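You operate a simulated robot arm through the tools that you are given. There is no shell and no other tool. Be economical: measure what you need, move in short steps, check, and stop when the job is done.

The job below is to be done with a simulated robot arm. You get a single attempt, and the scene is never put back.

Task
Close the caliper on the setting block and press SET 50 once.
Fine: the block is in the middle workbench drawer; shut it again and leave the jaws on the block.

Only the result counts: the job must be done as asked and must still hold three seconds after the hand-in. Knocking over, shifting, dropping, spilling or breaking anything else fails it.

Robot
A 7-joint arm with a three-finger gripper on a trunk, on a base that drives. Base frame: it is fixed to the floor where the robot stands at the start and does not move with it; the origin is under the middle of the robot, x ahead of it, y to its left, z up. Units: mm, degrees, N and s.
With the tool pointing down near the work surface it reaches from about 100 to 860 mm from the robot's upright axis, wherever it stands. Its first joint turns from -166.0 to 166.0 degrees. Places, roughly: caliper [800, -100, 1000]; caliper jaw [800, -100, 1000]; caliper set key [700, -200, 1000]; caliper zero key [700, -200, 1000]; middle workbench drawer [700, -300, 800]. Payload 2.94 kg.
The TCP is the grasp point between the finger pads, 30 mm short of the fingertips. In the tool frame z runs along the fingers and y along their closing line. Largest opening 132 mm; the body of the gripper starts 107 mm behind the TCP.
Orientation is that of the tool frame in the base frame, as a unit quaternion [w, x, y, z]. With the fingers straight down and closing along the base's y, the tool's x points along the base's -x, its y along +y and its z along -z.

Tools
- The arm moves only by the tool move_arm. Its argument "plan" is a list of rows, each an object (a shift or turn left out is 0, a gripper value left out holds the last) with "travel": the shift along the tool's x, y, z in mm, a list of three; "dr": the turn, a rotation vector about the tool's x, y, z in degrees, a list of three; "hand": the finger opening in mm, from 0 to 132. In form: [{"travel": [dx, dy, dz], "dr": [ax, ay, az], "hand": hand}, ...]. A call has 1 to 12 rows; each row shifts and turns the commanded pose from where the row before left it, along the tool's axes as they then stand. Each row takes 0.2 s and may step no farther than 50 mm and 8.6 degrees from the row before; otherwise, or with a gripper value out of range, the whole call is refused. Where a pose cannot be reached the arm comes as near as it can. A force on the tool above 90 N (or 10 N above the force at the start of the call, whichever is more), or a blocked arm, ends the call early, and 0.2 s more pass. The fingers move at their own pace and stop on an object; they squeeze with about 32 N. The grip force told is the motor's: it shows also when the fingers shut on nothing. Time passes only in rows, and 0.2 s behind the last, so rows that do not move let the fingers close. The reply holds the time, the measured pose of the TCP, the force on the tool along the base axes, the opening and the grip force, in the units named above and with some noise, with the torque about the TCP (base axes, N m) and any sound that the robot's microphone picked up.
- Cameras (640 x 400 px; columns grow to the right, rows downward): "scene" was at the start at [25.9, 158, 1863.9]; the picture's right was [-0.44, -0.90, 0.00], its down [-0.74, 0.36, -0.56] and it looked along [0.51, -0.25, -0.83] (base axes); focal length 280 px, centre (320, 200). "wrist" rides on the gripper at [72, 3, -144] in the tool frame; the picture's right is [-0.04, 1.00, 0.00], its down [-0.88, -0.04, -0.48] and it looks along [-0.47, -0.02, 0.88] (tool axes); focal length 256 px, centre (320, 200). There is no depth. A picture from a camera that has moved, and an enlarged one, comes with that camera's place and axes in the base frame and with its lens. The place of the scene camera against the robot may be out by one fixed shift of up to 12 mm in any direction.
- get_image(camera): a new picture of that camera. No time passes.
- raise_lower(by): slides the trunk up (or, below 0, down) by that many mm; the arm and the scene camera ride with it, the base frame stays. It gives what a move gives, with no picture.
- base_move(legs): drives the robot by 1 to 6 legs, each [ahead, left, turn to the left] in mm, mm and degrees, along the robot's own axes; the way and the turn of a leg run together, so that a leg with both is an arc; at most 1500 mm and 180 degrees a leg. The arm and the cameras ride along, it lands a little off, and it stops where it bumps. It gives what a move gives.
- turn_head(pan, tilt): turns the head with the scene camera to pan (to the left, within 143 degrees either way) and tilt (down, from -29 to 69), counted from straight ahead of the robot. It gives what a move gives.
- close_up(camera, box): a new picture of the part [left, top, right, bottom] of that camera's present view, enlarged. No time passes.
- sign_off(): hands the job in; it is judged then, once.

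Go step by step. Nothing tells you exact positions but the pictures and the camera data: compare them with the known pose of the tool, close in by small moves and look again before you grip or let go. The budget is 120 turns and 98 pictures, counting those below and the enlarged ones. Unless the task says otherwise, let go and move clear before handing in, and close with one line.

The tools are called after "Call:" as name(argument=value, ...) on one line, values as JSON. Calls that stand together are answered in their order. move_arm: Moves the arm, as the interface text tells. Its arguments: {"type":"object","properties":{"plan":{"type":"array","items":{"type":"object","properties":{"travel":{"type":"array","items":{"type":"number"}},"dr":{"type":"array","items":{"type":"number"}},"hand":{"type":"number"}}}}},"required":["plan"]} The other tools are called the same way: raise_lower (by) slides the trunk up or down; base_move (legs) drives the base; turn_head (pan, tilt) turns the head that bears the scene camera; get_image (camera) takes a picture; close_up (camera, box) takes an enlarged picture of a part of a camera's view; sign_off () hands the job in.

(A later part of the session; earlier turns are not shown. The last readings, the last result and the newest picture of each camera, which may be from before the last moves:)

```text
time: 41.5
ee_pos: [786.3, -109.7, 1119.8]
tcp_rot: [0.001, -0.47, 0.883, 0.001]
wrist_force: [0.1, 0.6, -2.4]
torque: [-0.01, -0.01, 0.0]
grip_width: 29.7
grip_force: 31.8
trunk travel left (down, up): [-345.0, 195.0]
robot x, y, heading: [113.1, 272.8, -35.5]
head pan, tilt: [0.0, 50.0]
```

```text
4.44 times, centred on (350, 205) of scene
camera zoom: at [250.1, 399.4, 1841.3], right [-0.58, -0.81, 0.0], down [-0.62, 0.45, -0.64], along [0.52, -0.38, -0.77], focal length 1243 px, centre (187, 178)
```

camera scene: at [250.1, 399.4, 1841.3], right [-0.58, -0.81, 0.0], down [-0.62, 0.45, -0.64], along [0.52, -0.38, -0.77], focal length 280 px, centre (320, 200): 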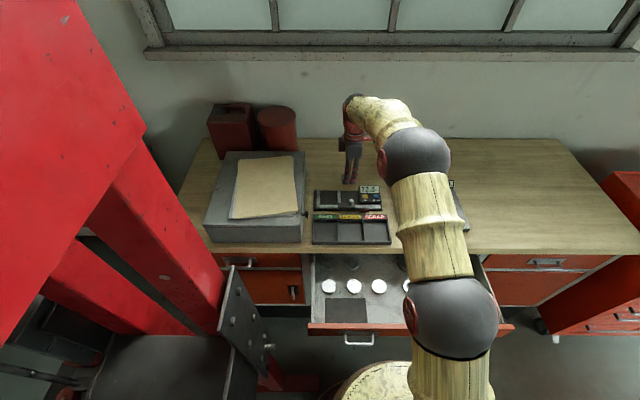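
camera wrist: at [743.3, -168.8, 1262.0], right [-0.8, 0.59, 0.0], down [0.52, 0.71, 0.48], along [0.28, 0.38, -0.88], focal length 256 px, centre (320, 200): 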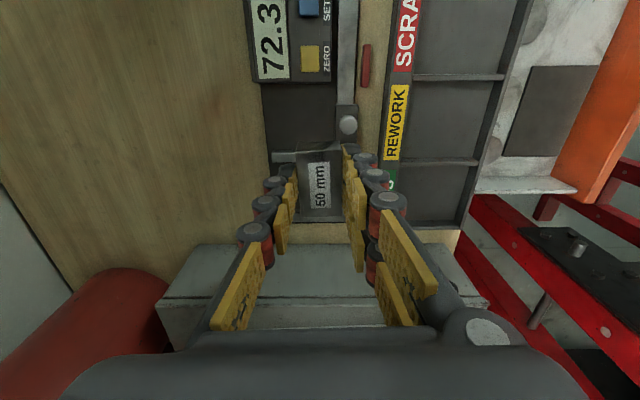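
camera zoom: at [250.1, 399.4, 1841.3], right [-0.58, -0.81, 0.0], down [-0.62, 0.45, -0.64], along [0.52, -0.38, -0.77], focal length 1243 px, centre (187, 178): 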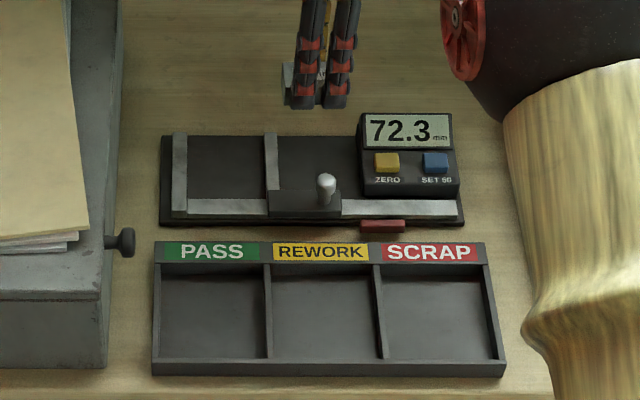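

I've got the caliper's pan located: the gap centre is near [846, -63]. I align the hand with the bench and bring the block over the gap, part-way down.

Call:
move_arm(plan=[{"dr": [0, 0, 1.6], "travel": [-24, -8, 0]}, {"travel": [-24, -7, 0]}, {"travel": [-24.6, -7, 0]}, {"travel": [0, 0, 30]}, {"travel": [0, 0, 30]}, {}])

Call:
close_up(camera="wrist", box=[230, 40, 430, 240])

Call:
close_up(camera="scene", box=[300, 160, 400, 250])

```text
time: 42.9
ee_pos: [847.4, -68.0, 1058.3]
tcp_rot: [0.0, -0.457, 0.889, 0.001]
wrist_force: [0.3, 0.5, -3.7]
torque: [0.0, -0.03, -0.02]
grip_width: 29.6
grip_force: 32.3
trunk travel left (down, up): [-345.0, 195.0]
robot x, y, heading: [109.0, 275.2, -35.7]
head pan, tilt: [0.0, 50.0]
```

```text
2.00 times, centred on (330, 140) of wrist
camera zoom: at [802.5, -124.3, 1200.6], right [-0.79, 0.62, 0.0], down [0.54, 0.69, 0.48], along [0.29, 0.38, -0.88], focal length 512 px, centre (300, 320)
```

zoom: 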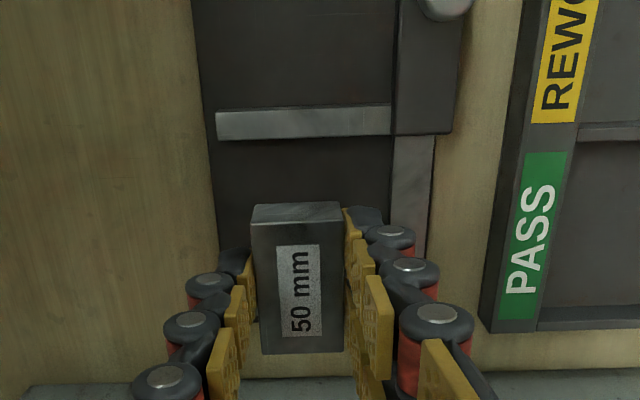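

```text
4.44 times, centred on (350, 205) of scene
camera zoom: at [250.4, 399.7, 1841.3], right [-0.58, -0.81, 0.0], down [-0.62, 0.45, -0.64], along [0.52, -0.38, -0.77], focal length 1243 px, centre (187, 178)
```

zoom: 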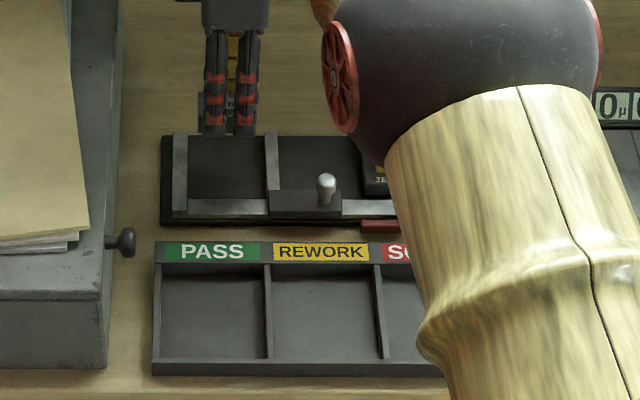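

Alignment looks right: the block is about 10 mm clear of the moving jaw and centred in depth. I descend in steps, watching force.

Call:
move_arm(plan=[{"travel": [0, 0, 20]}, {"travel": [0, 0, 15]}, {"travel": [0, 0, 8]}, {}])

Call:
close_up(camera="wrist", box=[230, 40, 430, 240])

Call:
close_up(camera="scene", box=[300, 160, 400, 250])

```text
time: 43.9
ee_pos: [846.8, -65.1, 1015.0]
tcp_rot: [0.001, -0.457, 0.889, 0.001]
wrist_force: [0.9, 1.0, -2.6]
torque: [-0.01, -0.04, -0.02]
grip_width: 29.5
grip_force: 32.7
trunk travel left (down, up): [-345.0, 195.0]
robot x, y, heading: [109.5, 280.1, -35.7]
head pan, tilt: [0.0, 50.0]
```

```text
2.00 times, centred on (330, 140) of wrist
camera zoom: at [802.5, -122.8, 1157.5], right [-0.79, 0.62, 0.0], down [0.54, 0.69, 0.48], along [0.29, 0.38, -0.88], focal length 512 px, centre (300, 320)
```

zoom: 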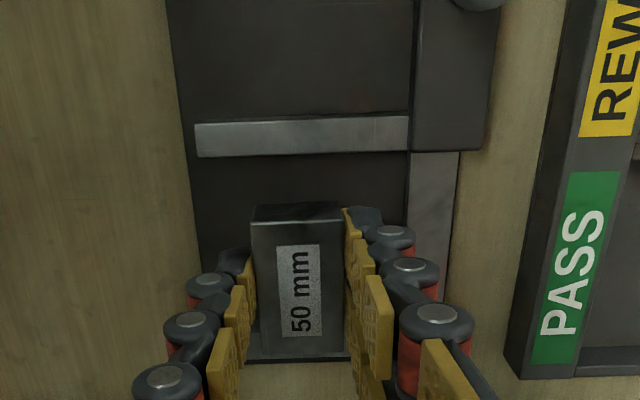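

```text
4.44 times, centred on (350, 205) of scene
camera zoom: at [250.6, 399.5, 1841.2], right [-0.58, -0.81, 0.0], down [-0.62, 0.45, -0.64], along [0.52, -0.37, -0.77], focal length 1243 px, centre (187, 178)
```

zoom: 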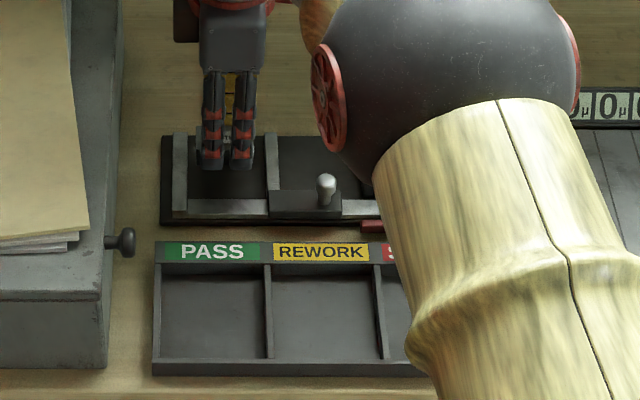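

The block will land about 14 mm left of the moving jaw. I go down gently to find contact.

Call:
move_arm(plan=[{"travel": [1.5, 0, 5]}, {"travel": [0, 0, 4]}, {"travel": [0, 0, 3]}, {}])

Call:
move_arm(plan=[{"travel": [0, 0, 2]}, {"travel": [0, 0, 2]}, {}])

Call:
close_up(camera="wrist", box=[230, 40, 430, 240])

Call:
close_up(camera="scene", box=[310, 180, 370, 230])

```text
time: 44.9
ee_pos: [844.8, -66.3, 1002.1]
tcp_rot: [0.0, -0.457, 0.889, 0.001]
wrist_force: [0.1, -0.2, -3.0]
torque: [0.02, -0.03, -0.01]
grip_width: 29.4
grip_force: 32.4
trunk travel left (down, up): [-345.0, 195.0]
robot x, y, heading: [111.2, 275.0, -35.7]
head pan, tilt: [0.0, 50.0]
```

```text
time: 45.7
ee_pos: [846.1, -65.6, 998.4]
tcp_rot: [0.001, -0.458, 0.889, 0.0]
wrist_force: [0.6, 0.6, -2.0]
torque: [0.0, -0.01, 0.03]
grip_width: 29.4
grip_force: 31.8
trunk travel left (down, up): [-345.0, 195.0]
robot x, y, heading: [109.9, 274.0, -35.9]
head pan, tilt: [0.0, 50.0]
```

```text
2.00 times, centred on (330, 140) of wrist
camera zoom: at [801.0, -123.3, 1141.7], right [-0.79, 0.62, 0.0], down [0.54, 0.69, 0.48], along [0.29, 0.38, -0.88], focal length 512 px, centre (300, 320)
```

zoom: 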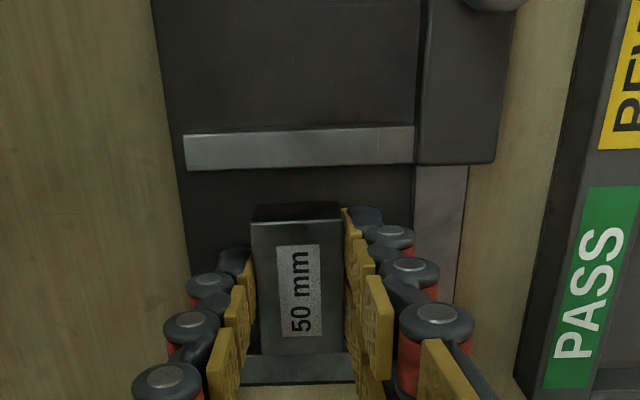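

```text
8.00 times, centred on (340, 205) of scene
camera zoom: at [250.7, 399.5, 1841.2], right [-0.58, -0.81, 0.0], down [-0.62, 0.45, -0.64], along [0.52, -0.37, -0.77], focal length 2238 px, centre (160, 160)
```

zoom: 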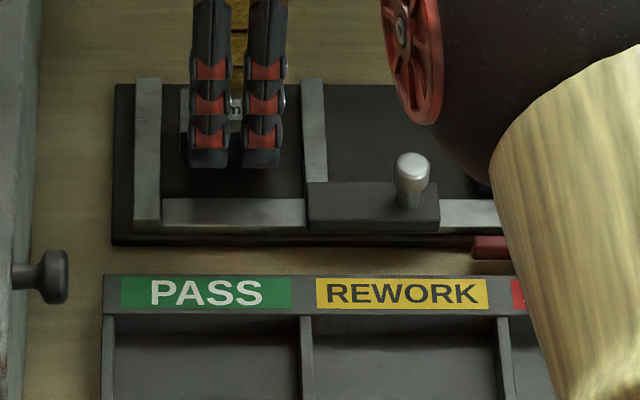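

Margins are even on both sides. I keep descending by small steps.

Call:
move_arm(plan=[{"travel": [0, 0, 2]}, {"travel": [0, 0, 2]}, {}])

Call:
move_arm(plan=[{"travel": [0, 0, 2]}, {"travel": [0, 0, 2]}, {}])

Call:
move_arm(plan=[{"travel": [0, 0, 2]}, {"travel": [0, 0, 1]}, {}])

```text
time: 46.5
ee_pos: [845.7, -66.5, 994.5]
tcp_rot: [0.001, -0.457, 0.89, 0.001]
wrist_force: [-0.4, 0.2, -3.0]
torque: [0.02, 0.0, -0.02]
grip_width: 29.4
grip_force: 32.0
trunk travel left (down, up): [-345.0, 195.0]
robot x, y, heading: [110.7, 274.4, -35.5]
head pan, tilt: [0.0, 50.0]
```

```text
time: 47.3
ee_pos: [846.0, -65.6, 993.2]
tcp_rot: [0.001, -0.457, 0.889, 0.0]
wrist_force: [-3.0, 0.7, 11.1]
torque: [-0.05, 0.31, -0.02]
grip_width: 29.5
grip_force: 32.9
trunk travel left (down, up): [-345.0, 195.0]
robot x, y, heading: [111.3, 273.5, -35.5]
head pan, tilt: [0.0, 50.0]
```

```text
time: 48.1
ee_pos: [846.5, -66.3, 990.6]
tcp_rot: [0.003, -0.457, 0.89, -0.001]
wrist_force: [1.6, 0.2, 21.8]
torque: [0.0, -0.04, 0.01]
grip_width: 29.6
grip_force: 32.3
trunk travel left (down, up): [-345.0, 195.0]
robot x, y, heading: [110.0, 272.2, -35.8]
head pan, tilt: [0.0, 50.0]
```

Contact is felt at z≈992 and the block sits flat on the pan. I ease off 1 mm and open slightly.

Call:
move_arm(plan=[{"travel": [0, 0, -1.5]}, {"hand": 36}, {"hand": 44}, {}])

Call:
close_up(camera="wrist", box=[230, 40, 430, 240])

Call:
close_up(camera="scene", box=[310, 180, 370, 230])

```text
time: 49.1
ee_pos: [843.7, -66.7, 988.9]
tcp_rot: [0.0, -0.457, 0.89, 0.002]
wrist_force: [0.4, -0.7, -0.7]
torque: [-0.01, 0.0, 0.03]
grip_width: 43.6
grip_force: 0.0
trunk travel left (down, up): [-345.0, 195.0]
robot x, y, heading: [111.0, 272.2, -35.9]
head pan, tilt: [0.0, 50.0]
```

```text
2.00 times, centred on (330, 140) of wrist
camera zoom: at [800.9, -123.7, 1131.2], right [-0.79, 0.62, 0.0], down [0.54, 0.69, 0.48], along [0.29, 0.38, -0.88], focal length 512 px, centre (300, 320)
```

zoom: 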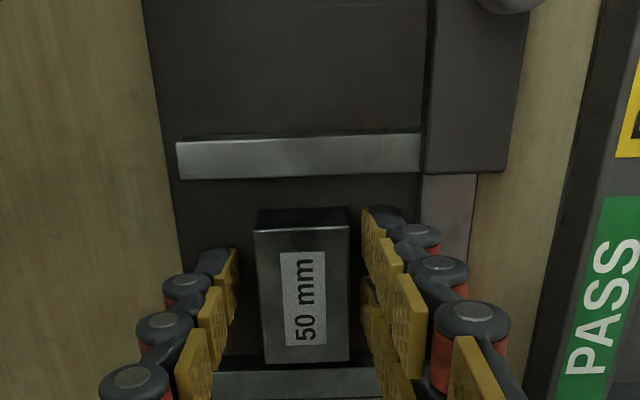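

```text
8.00 times, centred on (340, 205) of scene
camera zoom: at [250.4, 399.7, 1841.2], right [-0.58, -0.81, 0.0], down [-0.62, 0.45, -0.64], along [0.52, -0.38, -0.77], focal length 2238 px, centre (160, 160)
```

zoom: 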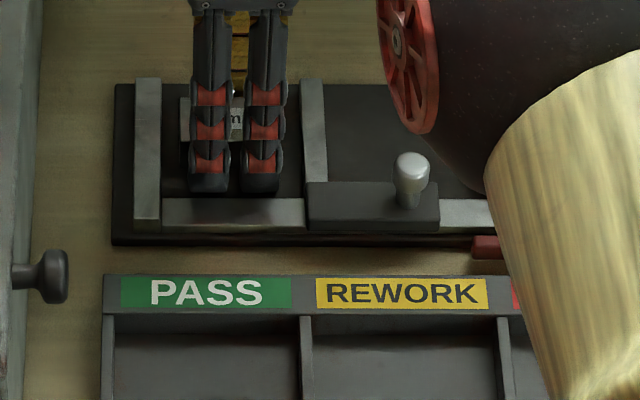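

The block rests between the jaws. I lift clear, and look at the result.

Call:
move_arm(plan=[{"travel": [0, 0, -10]}, {"travel": [0, 0, -20]}, {"travel": [0, 0, -40]}, {"travel": [0, 0, -40]}, {}])

Call:
close_up(camera="wrist", box=[230, 0, 430, 240])

Call:
close_up(camera="scene", box=[310, 180, 370, 230])

```text
time: 50.3
ee_pos: [846.8, -68.3, 1098.8]
tcp_rot: [0.0, -0.458, 0.889, 0.001]
wrist_force: [-0.2, 0.2, -0.5]
torque: [-0.01, 0.01, 0.02]
grip_width: 44.2
grip_force: 0.1
trunk travel left (down, up): [-345.0, 195.0]
robot x, y, heading: [109.3, 275.4, -35.6]
head pan, tilt: [0.0, 50.0]
```

```text
1.67 times, centred on (330, 120) of wrist
camera zoom: at [801.1, -125.2, 1242.0], right [-0.79, 0.62, 0.0], down [0.54, 0.69, 0.48], along [0.29, 0.38, -0.88], focal length 427 px, centre (303, 333)
```

zoom: 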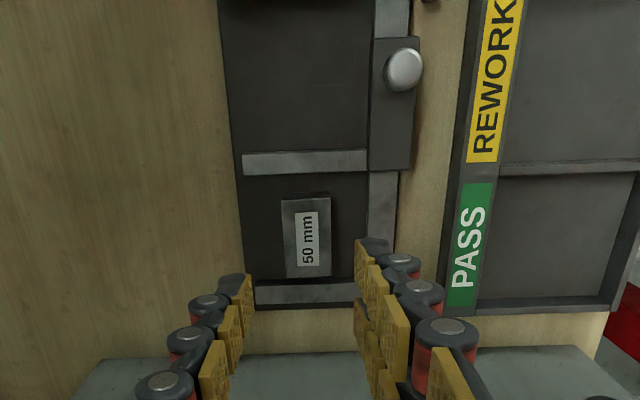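

```text
8.00 times, centred on (340, 205) of scene
camera zoom: at [250.7, 399.5, 1841.2], right [-0.58, -0.81, 0.0], down [-0.62, 0.45, -0.64], along [0.52, -0.37, -0.77], focal length 2238 px, centre (160, 160)
```

zoom: 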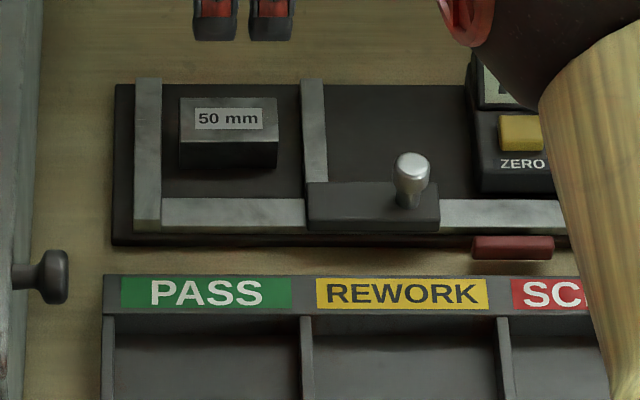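

The block is nicely placed. The slide knob is at [753, -108, 999]; I go above it to grip it and slide the jaw.

Call:
move_arm(plan=[{"travel": [30, 18, 0]}, {"travel": [30, 18, 0]}, {"travel": [26.5, 17.5, 0]}, {"travel": [0, 0, 25]}, {"travel": [0, 0, 15]}, {}])

Call:
close_up(camera="wrist", box=[220, 40, 420, 240])

Call:
close_up(camera="scene", box=[310, 180, 370, 230])

```text
time: 51.7
ee_pos: [753.4, -107.0, 1059.9]
tcp_rot: [0.001, -0.458, 0.889, 0.0]
wrist_force: [0.1, 0.2, -0.1]
torque: [-0.03, -0.03, -0.02]
grip_width: 44.2
grip_force: 0.0
trunk travel left (down, up): [-345.0, 195.0]
robot x, y, heading: [111.1, 274.0, -35.8]
head pan, tilt: [0.0, 50.0]
```

```text
2.00 times, centred on (320, 140) of wrist
camera zoom: at [707.9, -164.1, 1201.7], right [-0.79, 0.62, 0.0], down [0.54, 0.69, 0.48], along [0.29, 0.38, -0.88], focal length 512 px, centre (320, 320)
```

zoom: 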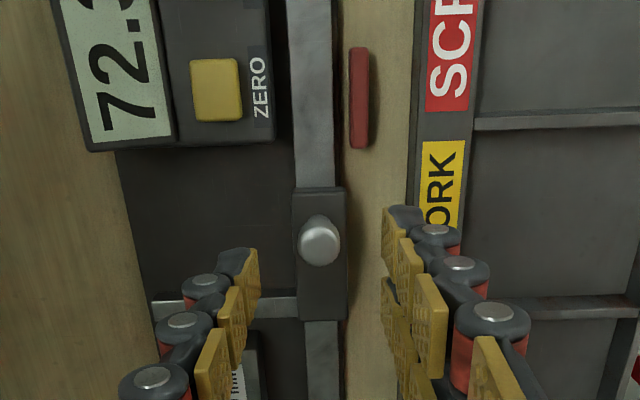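

```text
8.00 times, centred on (340, 205) of scene
camera zoom: at [250.1, 399.6, 1841.3], right [-0.58, -0.81, 0.0], down [-0.62, 0.45, -0.64], along [0.52, -0.38, -0.77], focal length 2238 px, centre (160, 160)
```

zoom: 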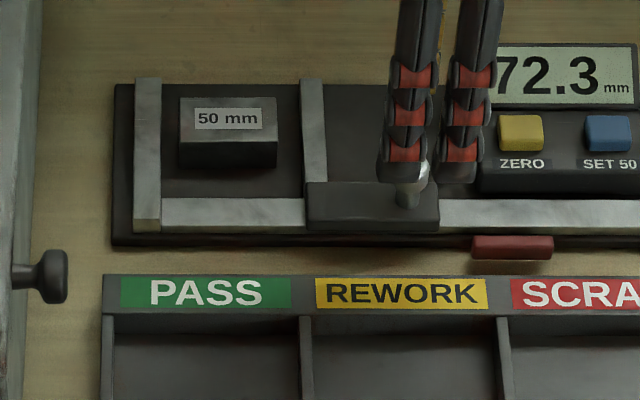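

The knob is centred between the fingers. I descend to it and grip softly.

Call:
move_arm(plan=[{"travel": [0, 0, 20]}, {"travel": [0, 0, 15]}, {"travel": [0, 0, 9]}, {}])

Call:
close_up(camera="wrist", box=[220, 40, 420, 240])

Call:
close_up(camera="scene", box=[310, 180, 370, 230])

```text
time: 52.7
ee_pos: [751.5, -106.7, 1015.0]
tcp_rot: [0.001, -0.458, 0.889, 0.0]
wrist_force: [0.0, 0.2, 0.0]
torque: [-0.02, -0.02, 0.0]
grip_width: 44.2
grip_force: 0.1
trunk travel left (down, up): [-345.0, 195.0]
robot x, y, heading: [109.7, 271.5, -35.8]
head pan, tilt: [0.0, 50.0]
```

```text
2.00 times, centred on (320, 140) of wrist
camera zoom: at [707.1, -164.2, 1158.0], right [-0.79, 0.62, 0.0], down [0.54, 0.69, 0.48], along [0.29, 0.38, -0.88], focal length 512 px, centre (320, 320)
```

zoom: 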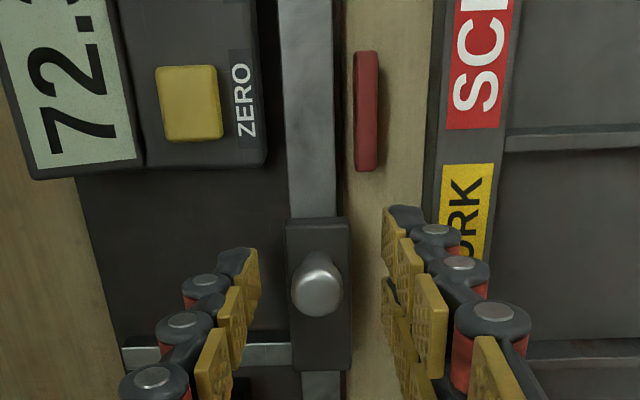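

```text
8.00 times, centred on (340, 205) of scene
camera zoom: at [250.4, 399.6, 1841.3], right [-0.58, -0.81, 0.0], down [-0.62, 0.45, -0.64], along [0.52, -0.38, -0.77], focal length 2238 px, centre (160, 160)
```

zoom: 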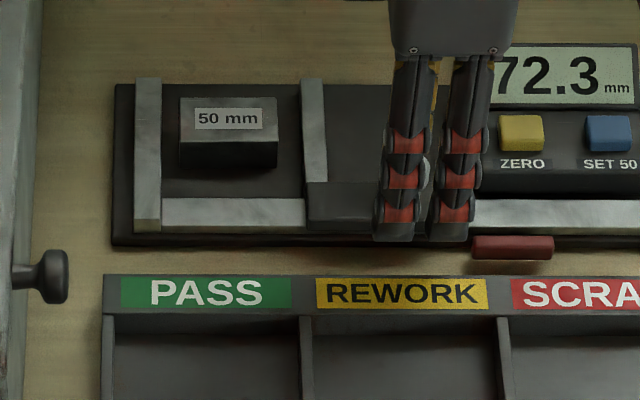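

The knob lies between the fingertips. I close on it.

Call:
move_arm(plan=[{"hand": 26}, {"hand": 8}, {}, {}])

Call:
close_up(camera="scene", box=[310, 180, 370, 230])

```text
time: 53.7
ee_pos: [753.2, -108.3, 1015.3]
tcp_rot: [0.001, -0.457, 0.89, 0.001]
wrist_force: [6.4, -4.6, -1.2]
torque: [0.02, -0.3, 0.08]
grip_width: 17.0
grip_force: 33.2
trunk travel left (down, up): [-345.0, 195.0]
robot x, y, heading: [110.5, 270.4, -35.8]
head pan, tilt: [0.0, 50.0]
```

```text
8.00 times, centred on (340, 205) of scene
camera zoom: at [251.2, 399.0, 1841.2], right [-0.58, -0.81, 0.0], down [-0.62, 0.45, -0.64], along [0.52, -0.37, -0.77], focal length 2238 px, centre (160, 160)
```

zoom: 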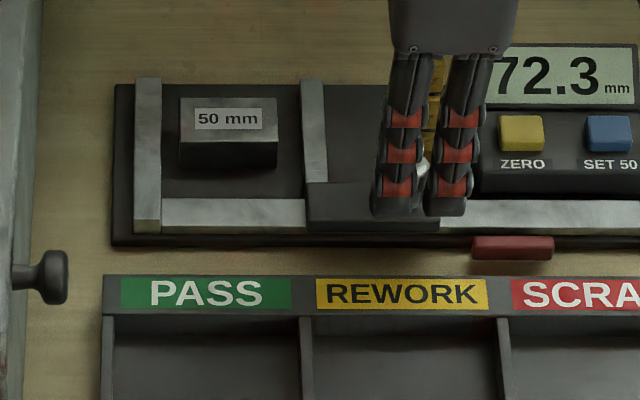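

The knob is held (17 mm). I slide it left 8 mm and check the force and the reading.

Call:
move_arm(plan=[{"travel": [-2, 0, 0]}, {"travel": [-3, 0, 0]}, {"travel": [-3, 0, 0]}, {}])

Call:
close_up(camera="scene", box=[310, 180, 370, 230])

```text
time: 54.7
ee_pos: [757.1, -101.2, 1015.0]
tcp_rot: [0.001, -0.457, 0.889, -0.001]
wrist_force: [13.8, -10.7, 1.4]
torque: [-0.37, -0.18, -0.01]
grip_width: 16.6
grip_force: 42.9
trunk travel left (down, up): [-345.0, 195.0]
robot x, y, heading: [112.7, 278.8, -35.6]
head pan, tilt: [0.0, 50.0]
```

```text
8.00 times, centred on (340, 205) of scene
camera zoom: at [252.0, 398.4, 1841.2], right [-0.58, -0.81, 0.0], down [-0.62, 0.45, -0.64], along [0.52, -0.37, -0.77], focal length 2238 px, centre (160, 160)
```

zoom: 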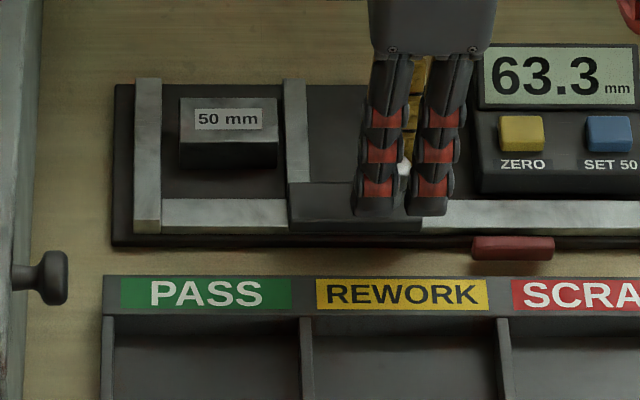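

The jaw moves, 63.3 now. I correct the small depth strain and continue.

Call:
move_arm(plan=[{"travel": [-2, -1, 0]}, {"travel": [-3, 0, 0]}, {"travel": [-3, 0, 0]}, {}])

Call:
close_up(camera="scene", box=[310, 180, 370, 230])

```text
time: 55.7
ee_pos: [762.6, -92.5, 1015.4]
tcp_rot: [0.001, -0.457, 0.889, 0.0]
wrist_force: [10.2, -9.7, 7.4]
torque: [-0.22, -0.13, -0.02]
grip_width: 16.5
grip_force: 42.3
trunk travel left (down, up): [-345.0, 195.0]
robot x, y, heading: [109.1, 274.1, -35.8]
head pan, tilt: [0.0, 50.0]
```

```text
8.00 times, centred on (340, 205) of scene
camera zoom: at [250.8, 398.8, 1841.3], right [-0.58, -0.81, 0.0], down [-0.62, 0.45, -0.64], along [0.52, -0.37, -0.77], focal length 2238 px, centre (160, 160)
```

zoom: 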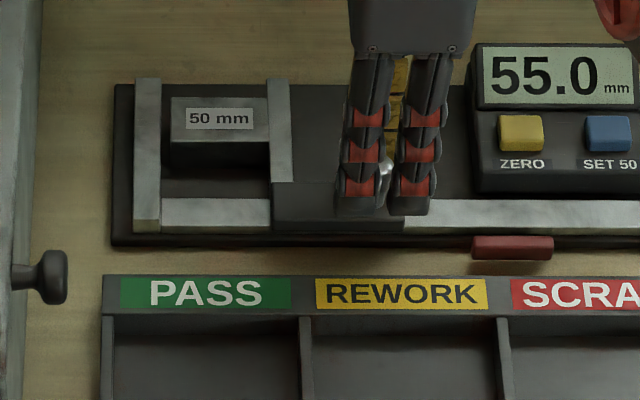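

The jaw now pushes the block toward the fixed jaw; about 5 mm remain. I go on in small steps.

Call:
move_arm(plan=[{"travel": [-1.5, 0, 0]}, {"travel": [-1.5, 0, 0]}, {"travel": [-1, 0, 0]}, {}])

Call:
close_up(camera="scene", box=[310, 180, 370, 230])

```text
time: 56.7
ee_pos: [764.7, -90.0, 1015.4]
tcp_rot: [0.001, -0.458, 0.889, 0.001]
wrist_force: [6.1, -7.3, 10.8]
torque: [-0.12, -0.09, 0.04]
grip_width: 16.5
grip_force: 42.7
trunk travel left (down, up): [-345.0, 195.0]
robot x, y, heading: [113.3, 272.0, -35.9]
head pan, tilt: [0.0, 50.0]
```

```text
8.00 times, centred on (340, 205) of scene
camera zoom: at [250.1, 399.3, 1841.3], right [-0.58, -0.81, 0.0], down [-0.62, 0.45, -0.64], along [0.52, -0.37, -0.77], focal length 2238 px, centre (160, 160)
```

zoom: 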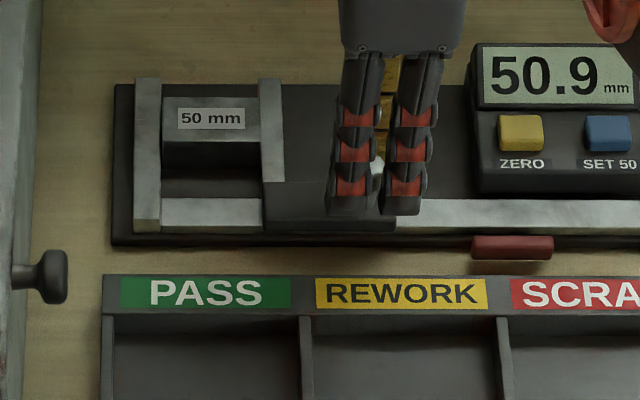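

Reading 50.9, still low lateral force. I nudge 1 mm further.

Call:
move_arm(plan=[{"travel": [-0.6, 0, 0]}, {"travel": [-0.6, 0, 0]}, {}])

Call:
close_up(camera="scene", box=[310, 180, 370, 230])

```text
time: 57.5
ee_pos: [766.0, -89.6, 1015.4]
tcp_rot: [0.0, -0.457, 0.889, 0.0]
wrist_force: [3.1, -8.3, 11.3]
torque: [-0.21, 0.0, -0.03]
grip_width: 16.3
grip_force: 42.8
trunk travel left (down, up): [-345.0, 195.0]
robot x, y, heading: [106.9, 272.0, -35.8]
head pan, tilt: [0.0, 50.0]
```

```text
8.00 times, centred on (340, 205) of scene
camera zoom: at [249.6, 399.1, 1841.4], right [-0.58, -0.81, 0.0], down [-0.62, 0.45, -0.64], along [0.52, -0.37, -0.77], focal length 2238 px, centre (160, 160)
```

zoom: 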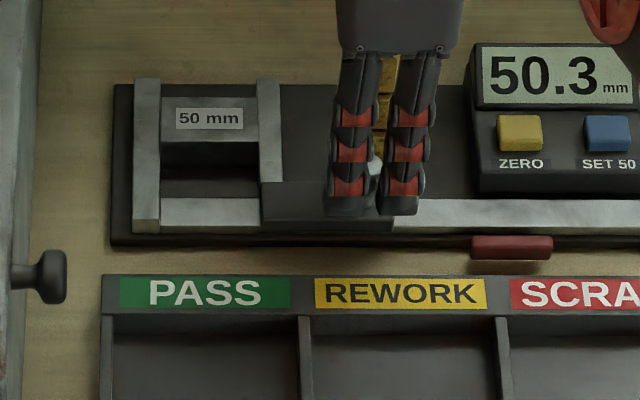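

Still closing (50.3). Another 1 mm.

Call:
move_arm(plan=[{"travel": [-0.7, 0, 0]}, {"travel": [-0.7, 0, 0]}, {}])

Call:
close_up(camera="scene", box=[310, 180, 370, 230])

```text
time: 58.3
ee_pos: [765.0, -89.1, 1015.3]
tcp_rot: [0.001, -0.457, 0.89, 0.0]
wrist_force: [-1.6, -14.6, 15.2]
torque: [-0.62, 0.32, 0.03]
grip_width: 16.5
grip_force: 42.3
trunk travel left (down, up): [-345.0, 195.0]
robot x, y, heading: [113.5, 270.0, -35.6]
head pan, tilt: [0.0, 50.0]
```

```text
8.00 times, centred on (340, 205) of scene
camera zoom: at [248.8, 398.5, 1841.5], right [-0.58, -0.81, 0.0], down [-0.62, 0.45, -0.64], along [0.52, -0.37, -0.77], focal length 2238 px, centre (160, 160)
```

zoom: 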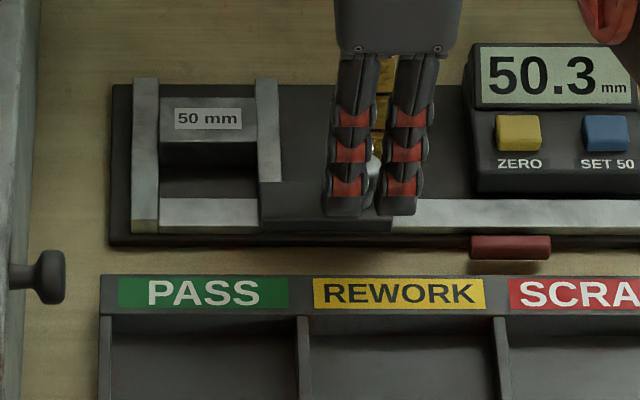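

The reading holds at 50.3 while the force rises to about 13 N, so the jaws are shut on the block. I let go of the knob and rise.

Call:
move_arm(plan=[{"hand": 30}, {"hand": 40}, {"travel": [0, 0, -15]}, {"travel": [0, 0, -40]}, {"travel": [0, 0, -30]}, {}])

Call:
get_image(camera="wrist")

Call:
close_up(camera="scene", box=[310, 180, 390, 240])

```text
time: 59.7
ee_pos: [764.9, -88.8, 1098.9]
tcp_rot: [0.001, -0.457, 0.89, 0.0]
wrist_force: [0.2, -0.5, -0.4]
torque: [-0.03, 0.03, 0.01]
grip_width: 39.8
grip_force: 0.1
trunk travel left (down, up): [-345.0, 195.0]
robot x, y, heading: [105.1, 275.8, -35.7]
head pan, tilt: [0.0, 50.0]
```

```text
36 pictures are left
camera wrist: at [722.0, -146.0, 1242.9], right [-0.79, 0.62, 0.0], down [0.54, 0.69, 0.48], along [0.29, 0.38, -0.88], focal length 256 px, centre (320, 200)
```

wrist: 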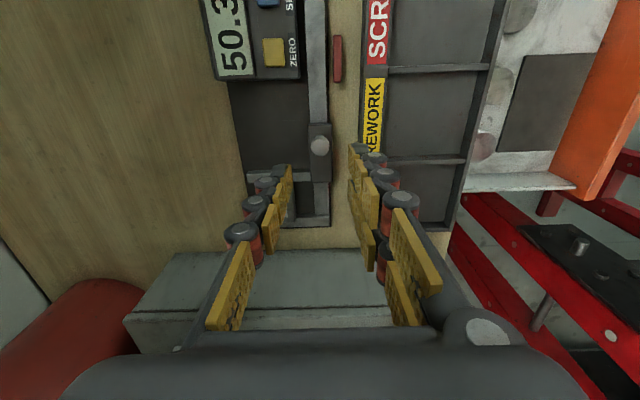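

```text
6.67 times, centred on (350, 210) of scene
camera zoom: at [250.5, 399.5, 1841.2], right [-0.58, -0.81, 0.0], down [-0.62, 0.45, -0.64], along [0.52, -0.37, -0.77], focal length 1865 px, centre (120, 133)
```

zoom: 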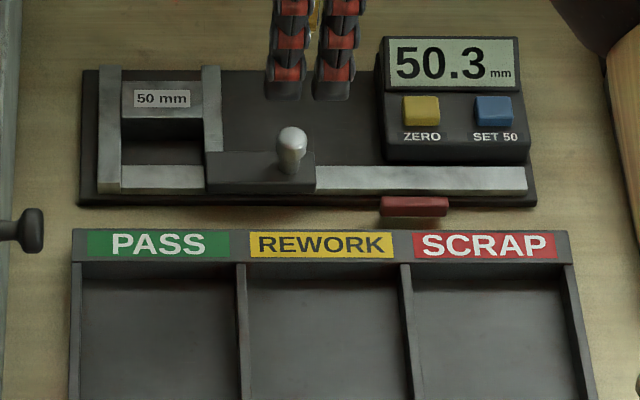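

The jaw stays on the block. Now I close the fingers and move above the blue SET 50 key, near [717, -208].

Call:
move_arm(plan=[{"travel": [42, -10, 0], "hand": 0}, {"travel": [42, -10, 0]}, {"travel": [41, -10, 0]}, {"travel": [0, 0, 20]}, {"travel": [0, 0, 10]}, {}])

Call:
get_image(camera="wrist")

Call:
close_up(camera="scene", box=[330, 170, 410, 230])

```text
time: 61.1
ee_pos: [718.9, -206.9, 1068.1]
tcp_rot: [0.001, -0.457, 0.889, 0.001]
wrist_force: [-0.3, -0.8, 1.4]
torque: [0.0, -0.02, 0.02]
grip_width: 0.1
grip_force: 28.5
trunk travel left (down, up): [-345.0, 195.0]
robot x, y, heading: [111.6, 272.6, -35.7]
head pan, tilt: [0.0, 50.0]
```

```text
34 pictures are left
camera wrist: at [674.3, -264.8, 1212.0], right [-0.79, 0.62, 0.0], down [0.54, 0.69, 0.48], along [0.29, 0.38, -0.88], focal length 256 px, centre (320, 200)
```

wrist: 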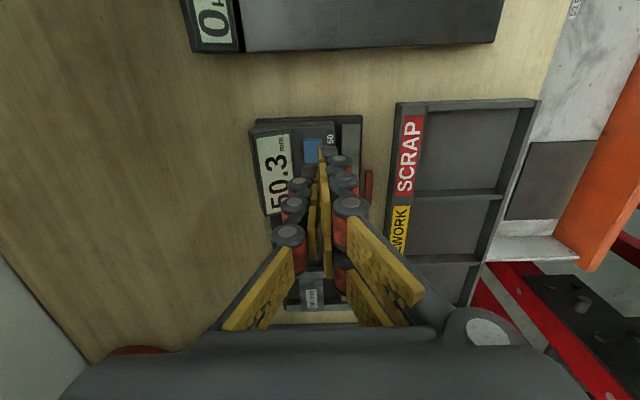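

```text
6.67 times, centred on (370, 200) of scene
camera zoom: at [250.1, 399.4, 1841.3], right [-0.58, -0.81, 0.0], down [-0.62, 0.45, -0.64], along [0.52, -0.37, -0.77], focal length 1865 px, centre (-13, 200)
```

zoom: 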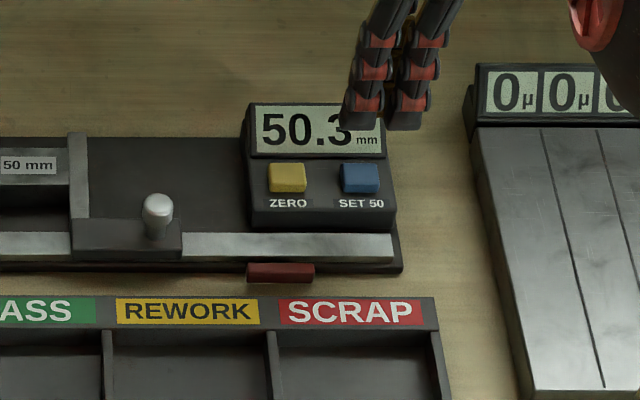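

I zoom the wrist view onto the key and the fingertip.

Call:
close_up(camera="wrist", box=[240, 100, 400, 220])

```text
3.33 times, centred on (320, 160) of wrist
camera zoom: at [674.3, -264.8, 1212.0], right [-0.79, 0.62, 0.0], down [0.54, 0.69, 0.48], along [0.29, 0.38, -0.88], focal length 853 px, centre (320, 333)
```

zoom: 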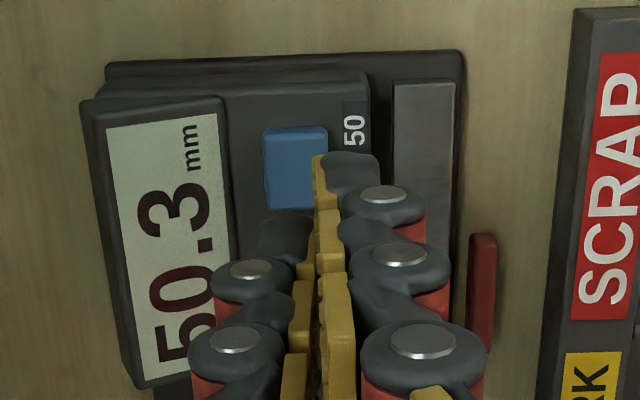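

The key centre is about 6 mm further inward than the tool axis. I shift 5 mm and descend to just above it.

Call:
move_arm(plan=[{"travel": [1, -5.5, 10]}, {"travel": [0, 0, 15]}, {"travel": [0, 0, 12]}, {}])

Call:
close_up(camera="wrist", box=[240, 100, 400, 220])

Call:
close_up(camera="scene", box=[350, 180, 400, 217])

```text
time: 62.1
ee_pos: [721.7, -210.2, 1032.4]
tcp_rot: [0.001, -0.458, 0.889, 0.001]
wrist_force: [0.8, 0.3, 0.3]
torque: [-0.01, 0.02, 0.03]
grip_width: 0.1
grip_force: 28.1
trunk travel left (down, up): [-345.0, 195.0]
robot x, y, heading: [108.8, 273.6, -35.8]
head pan, tilt: [0.0, 50.0]
```

```text
3.33 times, centred on (320, 160) of wrist
camera zoom: at [677.3, -268.6, 1175.0], right [-0.79, 0.62, 0.0], down [0.54, 0.69, 0.48], along [0.29, 0.38, -0.88], focal length 853 px, centre (320, 333)
```

zoom: 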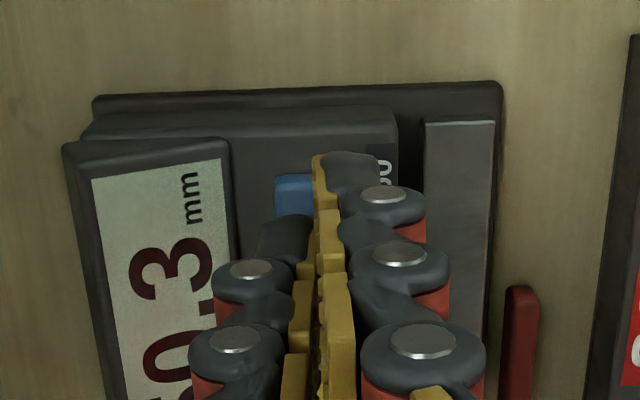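

```text
10.81 times, centred on (375, 198) of scene
camera zoom: at [250.3, 399.5, 1841.3], right [-0.58, -0.81, 0.0], down [-0.62, 0.45, -0.64], along [0.52, -0.37, -0.77], focal length 3024 px, centre (-275, 216)
```

zoom: 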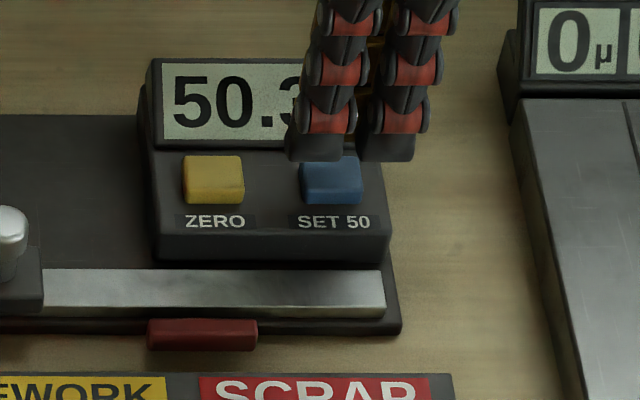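

The tip is centred over SET 50 and clear of the display and the ZERO key. I press down in small steps.

Call:
move_arm(plan=[{"travel": [0, 0, 3]}, {"travel": [0, 0, 3]}, {"travel": [0, 0, 2]}, {}])

Call:
move_arm(plan=[{"travel": [0, 0, 1.5]}, {"travel": [0, 0, 1.5]}, {}])

Call:
close_up(camera="scene", box=[350, 180, 400, 217])

```text
time: 63.1
ee_pos: [722.1, -211.9, 1024.4]
tcp_rot: [0.0, -0.457, 0.889, 0.001]
wrist_force: [0.8, 0.1, 0.8]
torque: [0.03, -0.02, 0.02]
grip_width: 0.1
grip_force: 28.6
trunk travel left (down, up): [-345.0, 195.0]
robot x, y, heading: [109.9, 275.5, -35.7]
head pan, tilt: [0.0, 50.0]
```

```text
time: 63.9
ee_pos: [721.3, -210.4, 1021.5]
tcp_rot: [0.001, -0.457, 0.889, 0.001]
wrist_force: [0.5, -0.1, 0.1]
torque: [0.02, 0.0, 0.06]
grip_width: 0.0
grip_force: 28.9
trunk travel left (down, up): [-345.0, 195.0]
robot x, y, heading: [110.8, 274.4, -35.6]
head pan, tilt: [0.0, 50.0]
```

```text
10.81 times, centred on (375, 198) of scene
camera zoom: at [250.3, 399.5, 1841.3], right [-0.58, -0.81, 0.0], down [-0.62, 0.45, -0.64], along [0.52, -0.37, -0.77], focal length 3024 px, centre (-275, 216)
```

zoom: 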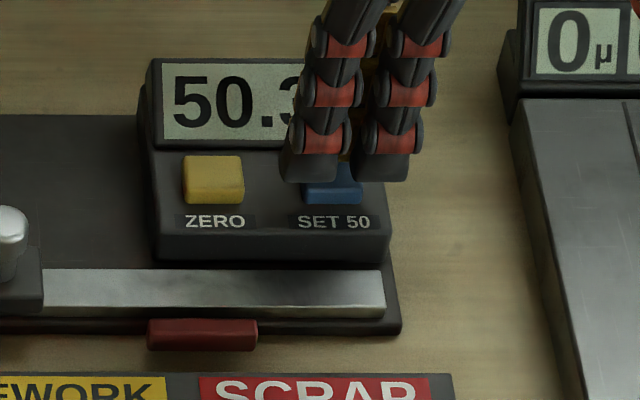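

Not touching yet, and the tip sits a little right of the key. I shift 3 mm left and keep going down.

Call:
move_arm(plan=[{"travel": [-3, 0, 0]}, {"travel": [0, 0, 1.5]}, {"travel": [0, 0, 1.5]}, {}])

Call:
move_arm(plan=[{"travel": [0, 0, 1.5]}, {"travel": [0, 0, 1.5]}, {}])

```text
time: 64.9
ee_pos: [723.5, -209.0, 1017.7]
tcp_rot: [0.001, -0.457, 0.889, 0.0]
wrist_force: [0.2, -0.2, 0.1]
torque: [-0.01, 0.03, 0.02]
grip_width: 0.1
grip_force: 28.5
trunk travel left (down, up): [-345.0, 195.0]
robot x, y, heading: [107.7, 273.9, -35.7]
head pan, tilt: [0.0, 50.0]
```

```text
time: 65.7
ee_pos: [723.3, -208.8, 1015.2]
tcp_rot: [0.001, -0.457, 0.89, 0.0]
wrist_force: [0.0, -0.1, 0.7]
torque: [-0.03, 0.01, 0.0]
grip_width: 0.2
grip_force: 27.9
trunk travel left (down, up): [-345.0, 195.0]
robot x, y, heading: [109.9, 273.5, -35.7]
head pan, tilt: [0.0, 50.0]
```

Call:
close_up(camera="scene", box=[350, 180, 400, 217])

Call:
close_up(camera="wrist", box=[240, 100, 400, 220])

```text
10.81 times, centred on (375, 198) of scene
camera zoom: at [250.3, 399.5, 1841.3], right [-0.58, -0.81, 0.0], down [-0.62, 0.45, -0.64], along [0.52, -0.37, -0.77], focal length 3024 px, centre (-275, 216)
```

zoom: 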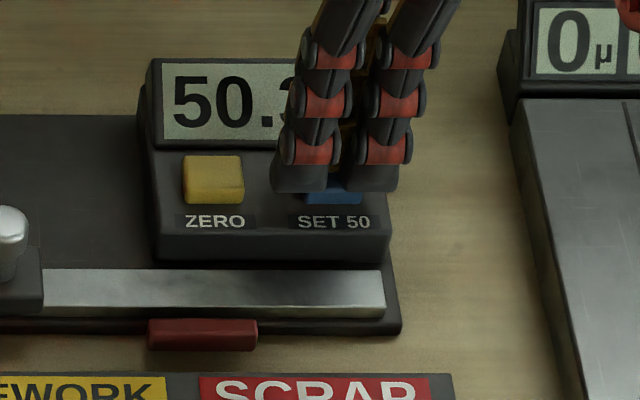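

```text
3.33 times, centred on (320, 160) of wrist
camera zoom: at [679.1, -266.1, 1158.2], right [-0.79, 0.62, 0.0], down [0.54, 0.69, 0.48], along [0.29, 0.38, -0.88], focal length 853 px, centre (320, 333)
```

zoom: 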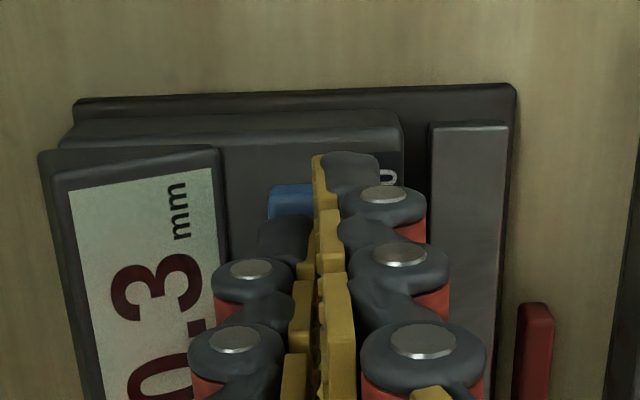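

Tips are at z≈985 and the key is just below. I continue carefully.

Call:
move_arm(plan=[{"travel": [0, 0, 1.5]}, {"travel": [0, 0, 1.5]}, {}])

Call:
move_arm(plan=[{"travel": [0, 0, 1]}, {"travel": [0, 0, 1]}, {}])

```text
time: 66.5
ee_pos: [723.4, -207.7, 1013.5]
tcp_rot: [0.001, -0.457, 0.889, 0.0]
wrist_force: [-1.6, -1.1, 0.8]
torque: [-0.03, -0.02, 0.0]
grip_width: 5.8
grip_force: 28.7
trunk travel left (down, up): [-345.0, 195.0]
robot x, y, heading: [109.8, 272.7, -35.7]
head pan, tilt: [0.0, 50.0]
```

```text
time: 67.3
ee_pos: [721.4, -207.9, 1010.1]
tcp_rot: [0.001, -0.457, 0.889, 0.001]
wrist_force: [0.7, -0.5, 1.2]
torque: [0.0, -0.03, 0.01]
grip_width: 6.1
grip_force: 28.7
trunk travel left (down, up): [-345.0, 195.0]
robot x, y, heading: [109.9, 270.7, -35.5]
head pan, tilt: [0.0, 50.0]
heard: click
```

A click was heard. I lift straight off and check the reading.

Call:
move_arm(plan=[{"travel": [0, 0, -10]}, {"travel": [0, 0, -30]}, {"travel": [0, 0, -40]}, {"travel": [0, 0, -20]}, {}])

Call:
close_up(camera="scene", box=[310, 180, 400, 247])

```text
time: 68.5
ee_pos: [722.2, -208.8, 1109.3]
tcp_rot: [0.001, -0.458, 0.889, 0.001]
wrist_force: [-0.3, -0.2, -0.2]
torque: [0.02, 0.0, 0.01]
grip_width: 0.1
grip_force: 29.1
trunk travel left (down, up): [-345.0, 195.0]
robot x, y, heading: [109.1, 276.6, -35.5]
head pan, tilt: [0.0, 50.0]
```

```text
5.97 times, centred on (355, 214) of scene
camera zoom: at [250.4, 399.5, 1841.2], right [-0.58, -0.81, 0.0], down [-0.62, 0.45, -0.64], along [0.52, -0.37, -0.77], focal length 1670 px, centre (111, 119)
```

zoom: 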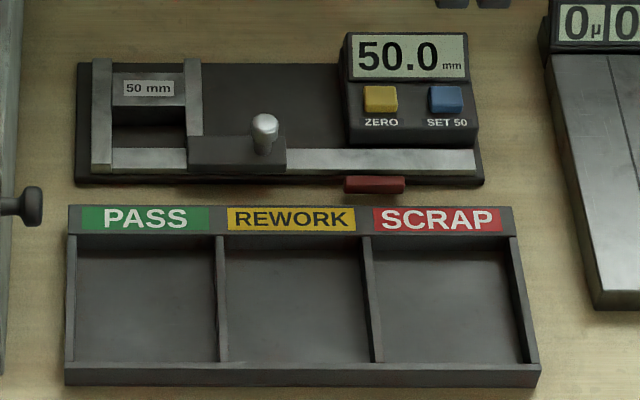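

The caliper reads 50.0 with the jaws on the block. Next I close the drawer: back the base off, centre on the drawer, and retract the arm high.

Call:
base_move(legs=[[-150, 0, 0], [0, -110, 0]])

Call:
move_arm(plan=[{"travel": [0, 48, 0]}, {"travel": [0, 48, 0]}, {"travel": [0, 48, 0]}, {"travel": [0, 48, 0]}, {"travel": [0, 48, 0]}, {"travel": [0, 48, 0]}, {"travel": [0, 48, 0]}, {"travel": [0, 40, 0]}, {}])

Call:
get_image(camera="scene")

```text
time: 70.7
ee_pos: [535.8, -210.4, 1111.2]
tcp_rot: [0.002, -0.458, 0.889, 0.001]
wrist_force: [-0.4, -0.4, 0.5]
torque: [0.05, -0.04, 0.0]
grip_width: 0.0
grip_force: 28.9
trunk travel left (down, up): [-345.0, 195.0]
robot x, y, heading: [-75.8, 275.5, -35.6]
head pan, tilt: [0.0, 50.0]
```

```text
time: 72.7
ee_pos: [228.2, 9.7, 1110.8]
tcp_rot: [0.001, -0.458, 0.889, 0.0]
wrist_force: [-0.9, -0.4, 0.4]
torque: [0.01, 0.05, 0.01]
grip_width: 0.0
grip_force: 28.7
trunk travel left (down, up): [-345.0, 195.0]
robot x, y, heading: [-77.6, 271.5, -35.5]
head pan, tilt: [0.0, 50.0]
```

```text
25 pictures are left
camera scene: at [63.6, 398.8, 1841.3], right [-0.58, -0.81, 0.0], down [-0.62, 0.45, -0.64], along [0.52, -0.37, -0.77], focal length 280 px, centre (320, 200)
```

scene: 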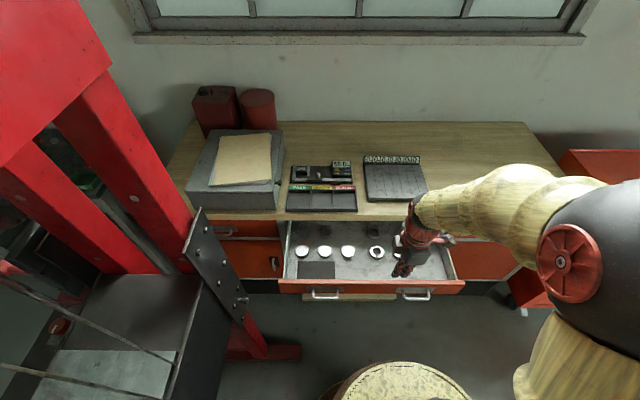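

The hand is now in front of the drawer between its handles. I pitch the fingers forward and lower the trunk.

Call:
move_arm(plan=[{"travel": [-25, 20, 0]}, {"dr": [8.5, 0, 0]}, {"dr": [8.5, 0, 0]}, {"dr": [8.5, 0, 0]}, {"dr": [8.5, 0, 0]}, {"dr": [8.5, 0, 0]}, {"dr": [8.5, 0, 0]}, {"dr": [8.5, 0, 0]}, {}])

Call:
raise_lower(by=-245)

Call:
get_image(camera="scene")

Call:
get_image(camera="wrist")

```text
time: 74.7
ee_pos: [229.1, 32.0, 1141.9]
tcp_rot: [0.181, -0.397, 0.801, -0.411]
wrist_force: [-0.9, 0.8, -0.1]
torque: [-0.01, -0.05, 0.02]
grip_width: 0.0
grip_force: 28.9
out of reach, approached as far as the arm can: row 7, 8
trunk travel left (down, up): [-345.0, 195.0]
robot x, y, heading: [-78.1, 269.8, -35.7]
head pan, tilt: [0.0, 50.0]
```

```text
time: 77.2
ee_pos: [227.7, 32.7, 895.4]
tcp_rot: [0.18, -0.398, 0.801, -0.41]
wrist_force: [0.4, 0.3, -0.9]
torque: [0.0, -0.02, 0.0]
grip_width: 0.0
grip_force: 28.5
trunk travel left (down, up): [-100.0, 440.0]
robot x, y, heading: [-76.7, 270.7, -35.9]
head pan, tilt: [0.0, 50.0]
```

```text
24 pictures are left
camera scene: at [63.0, 399.2, 1596.4], right [-0.58, -0.81, 0.0], down [-0.62, 0.45, -0.64], along [0.52, -0.37, -0.77], focal length 280 px, centre (320, 200)
```

scene: 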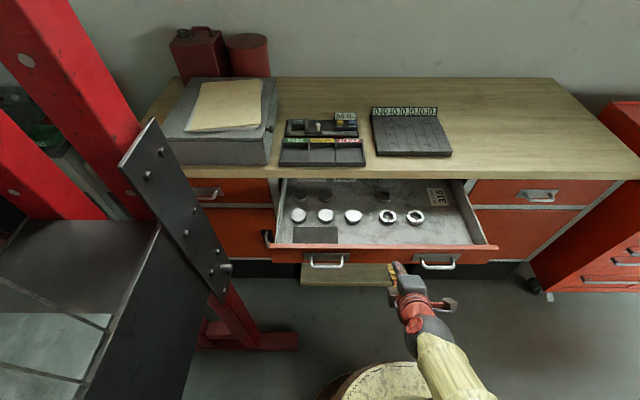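

```text
23 pictures are left
camera wrist: at [95.3, 50.1, 980.9], right [-0.46, 0.38, -0.8], down [0.27, 0.92, 0.28], along [0.84, -0.08, -0.53], focal length 256 px, centre (320, 200)
```

wrist: 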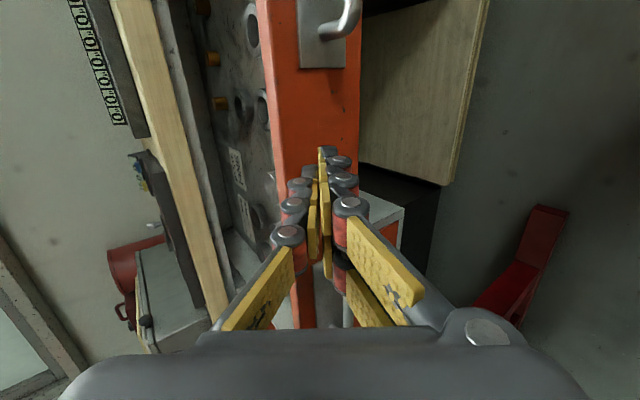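

The fingers are in front of the drawer's middle. I lower 32 mm and push forward gently until contact.

Call:
raise_lower(by=-32)

Call:
move_arm(plan=[{"travel": [-0.9, -12, 16]}, {"travel": [-0.9, -12, 16]}, {"travel": [-0.9, -12, 16]}, {"travel": [-0.9, -12, 16]}, {}])

Call:
get_image(camera="scene")

```text
time: 78.0
ee_pos: [228.5, 32.5, 862.5]
tcp_rot: [0.18, -0.398, 0.801, -0.41]
wrist_force: [-0.6, -1.0, -0.5]
torque: [-0.02, 0.01, -0.01]
grip_width: 0.1
grip_force: 28.7
trunk travel left (down, up): [-68.0, 472.0]
robot x, y, heading: [-79.0, 273.9, -35.6]
head pan, tilt: [0.0, 50.0]
```

```text
time: 79.2
ee_pos: [293.4, -11.4, 855.3]
tcp_rot: [0.178, -0.399, 0.803, -0.405]
wrist_force: [-0.9, 0.0, -0.1]
torque: [0.02, -0.02, 0.02]
grip_width: 0.0
grip_force: 28.2
trunk travel left (down, up): [-68.0, 472.0]
robot x, y, heading: [-75.2, 274.0, -35.6]
head pan, tilt: [0.0, 50.0]
```

```text
22 pictures are left
camera scene: at [63.4, 399.0, 1564.3], right [-0.58, -0.81, 0.0], down [-0.62, 0.45, -0.64], along [0.52, -0.37, -0.77], focal length 280 px, centre (320, 200)
```

scene: 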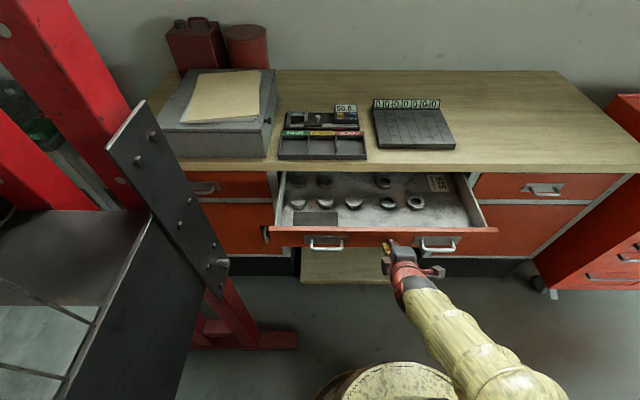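

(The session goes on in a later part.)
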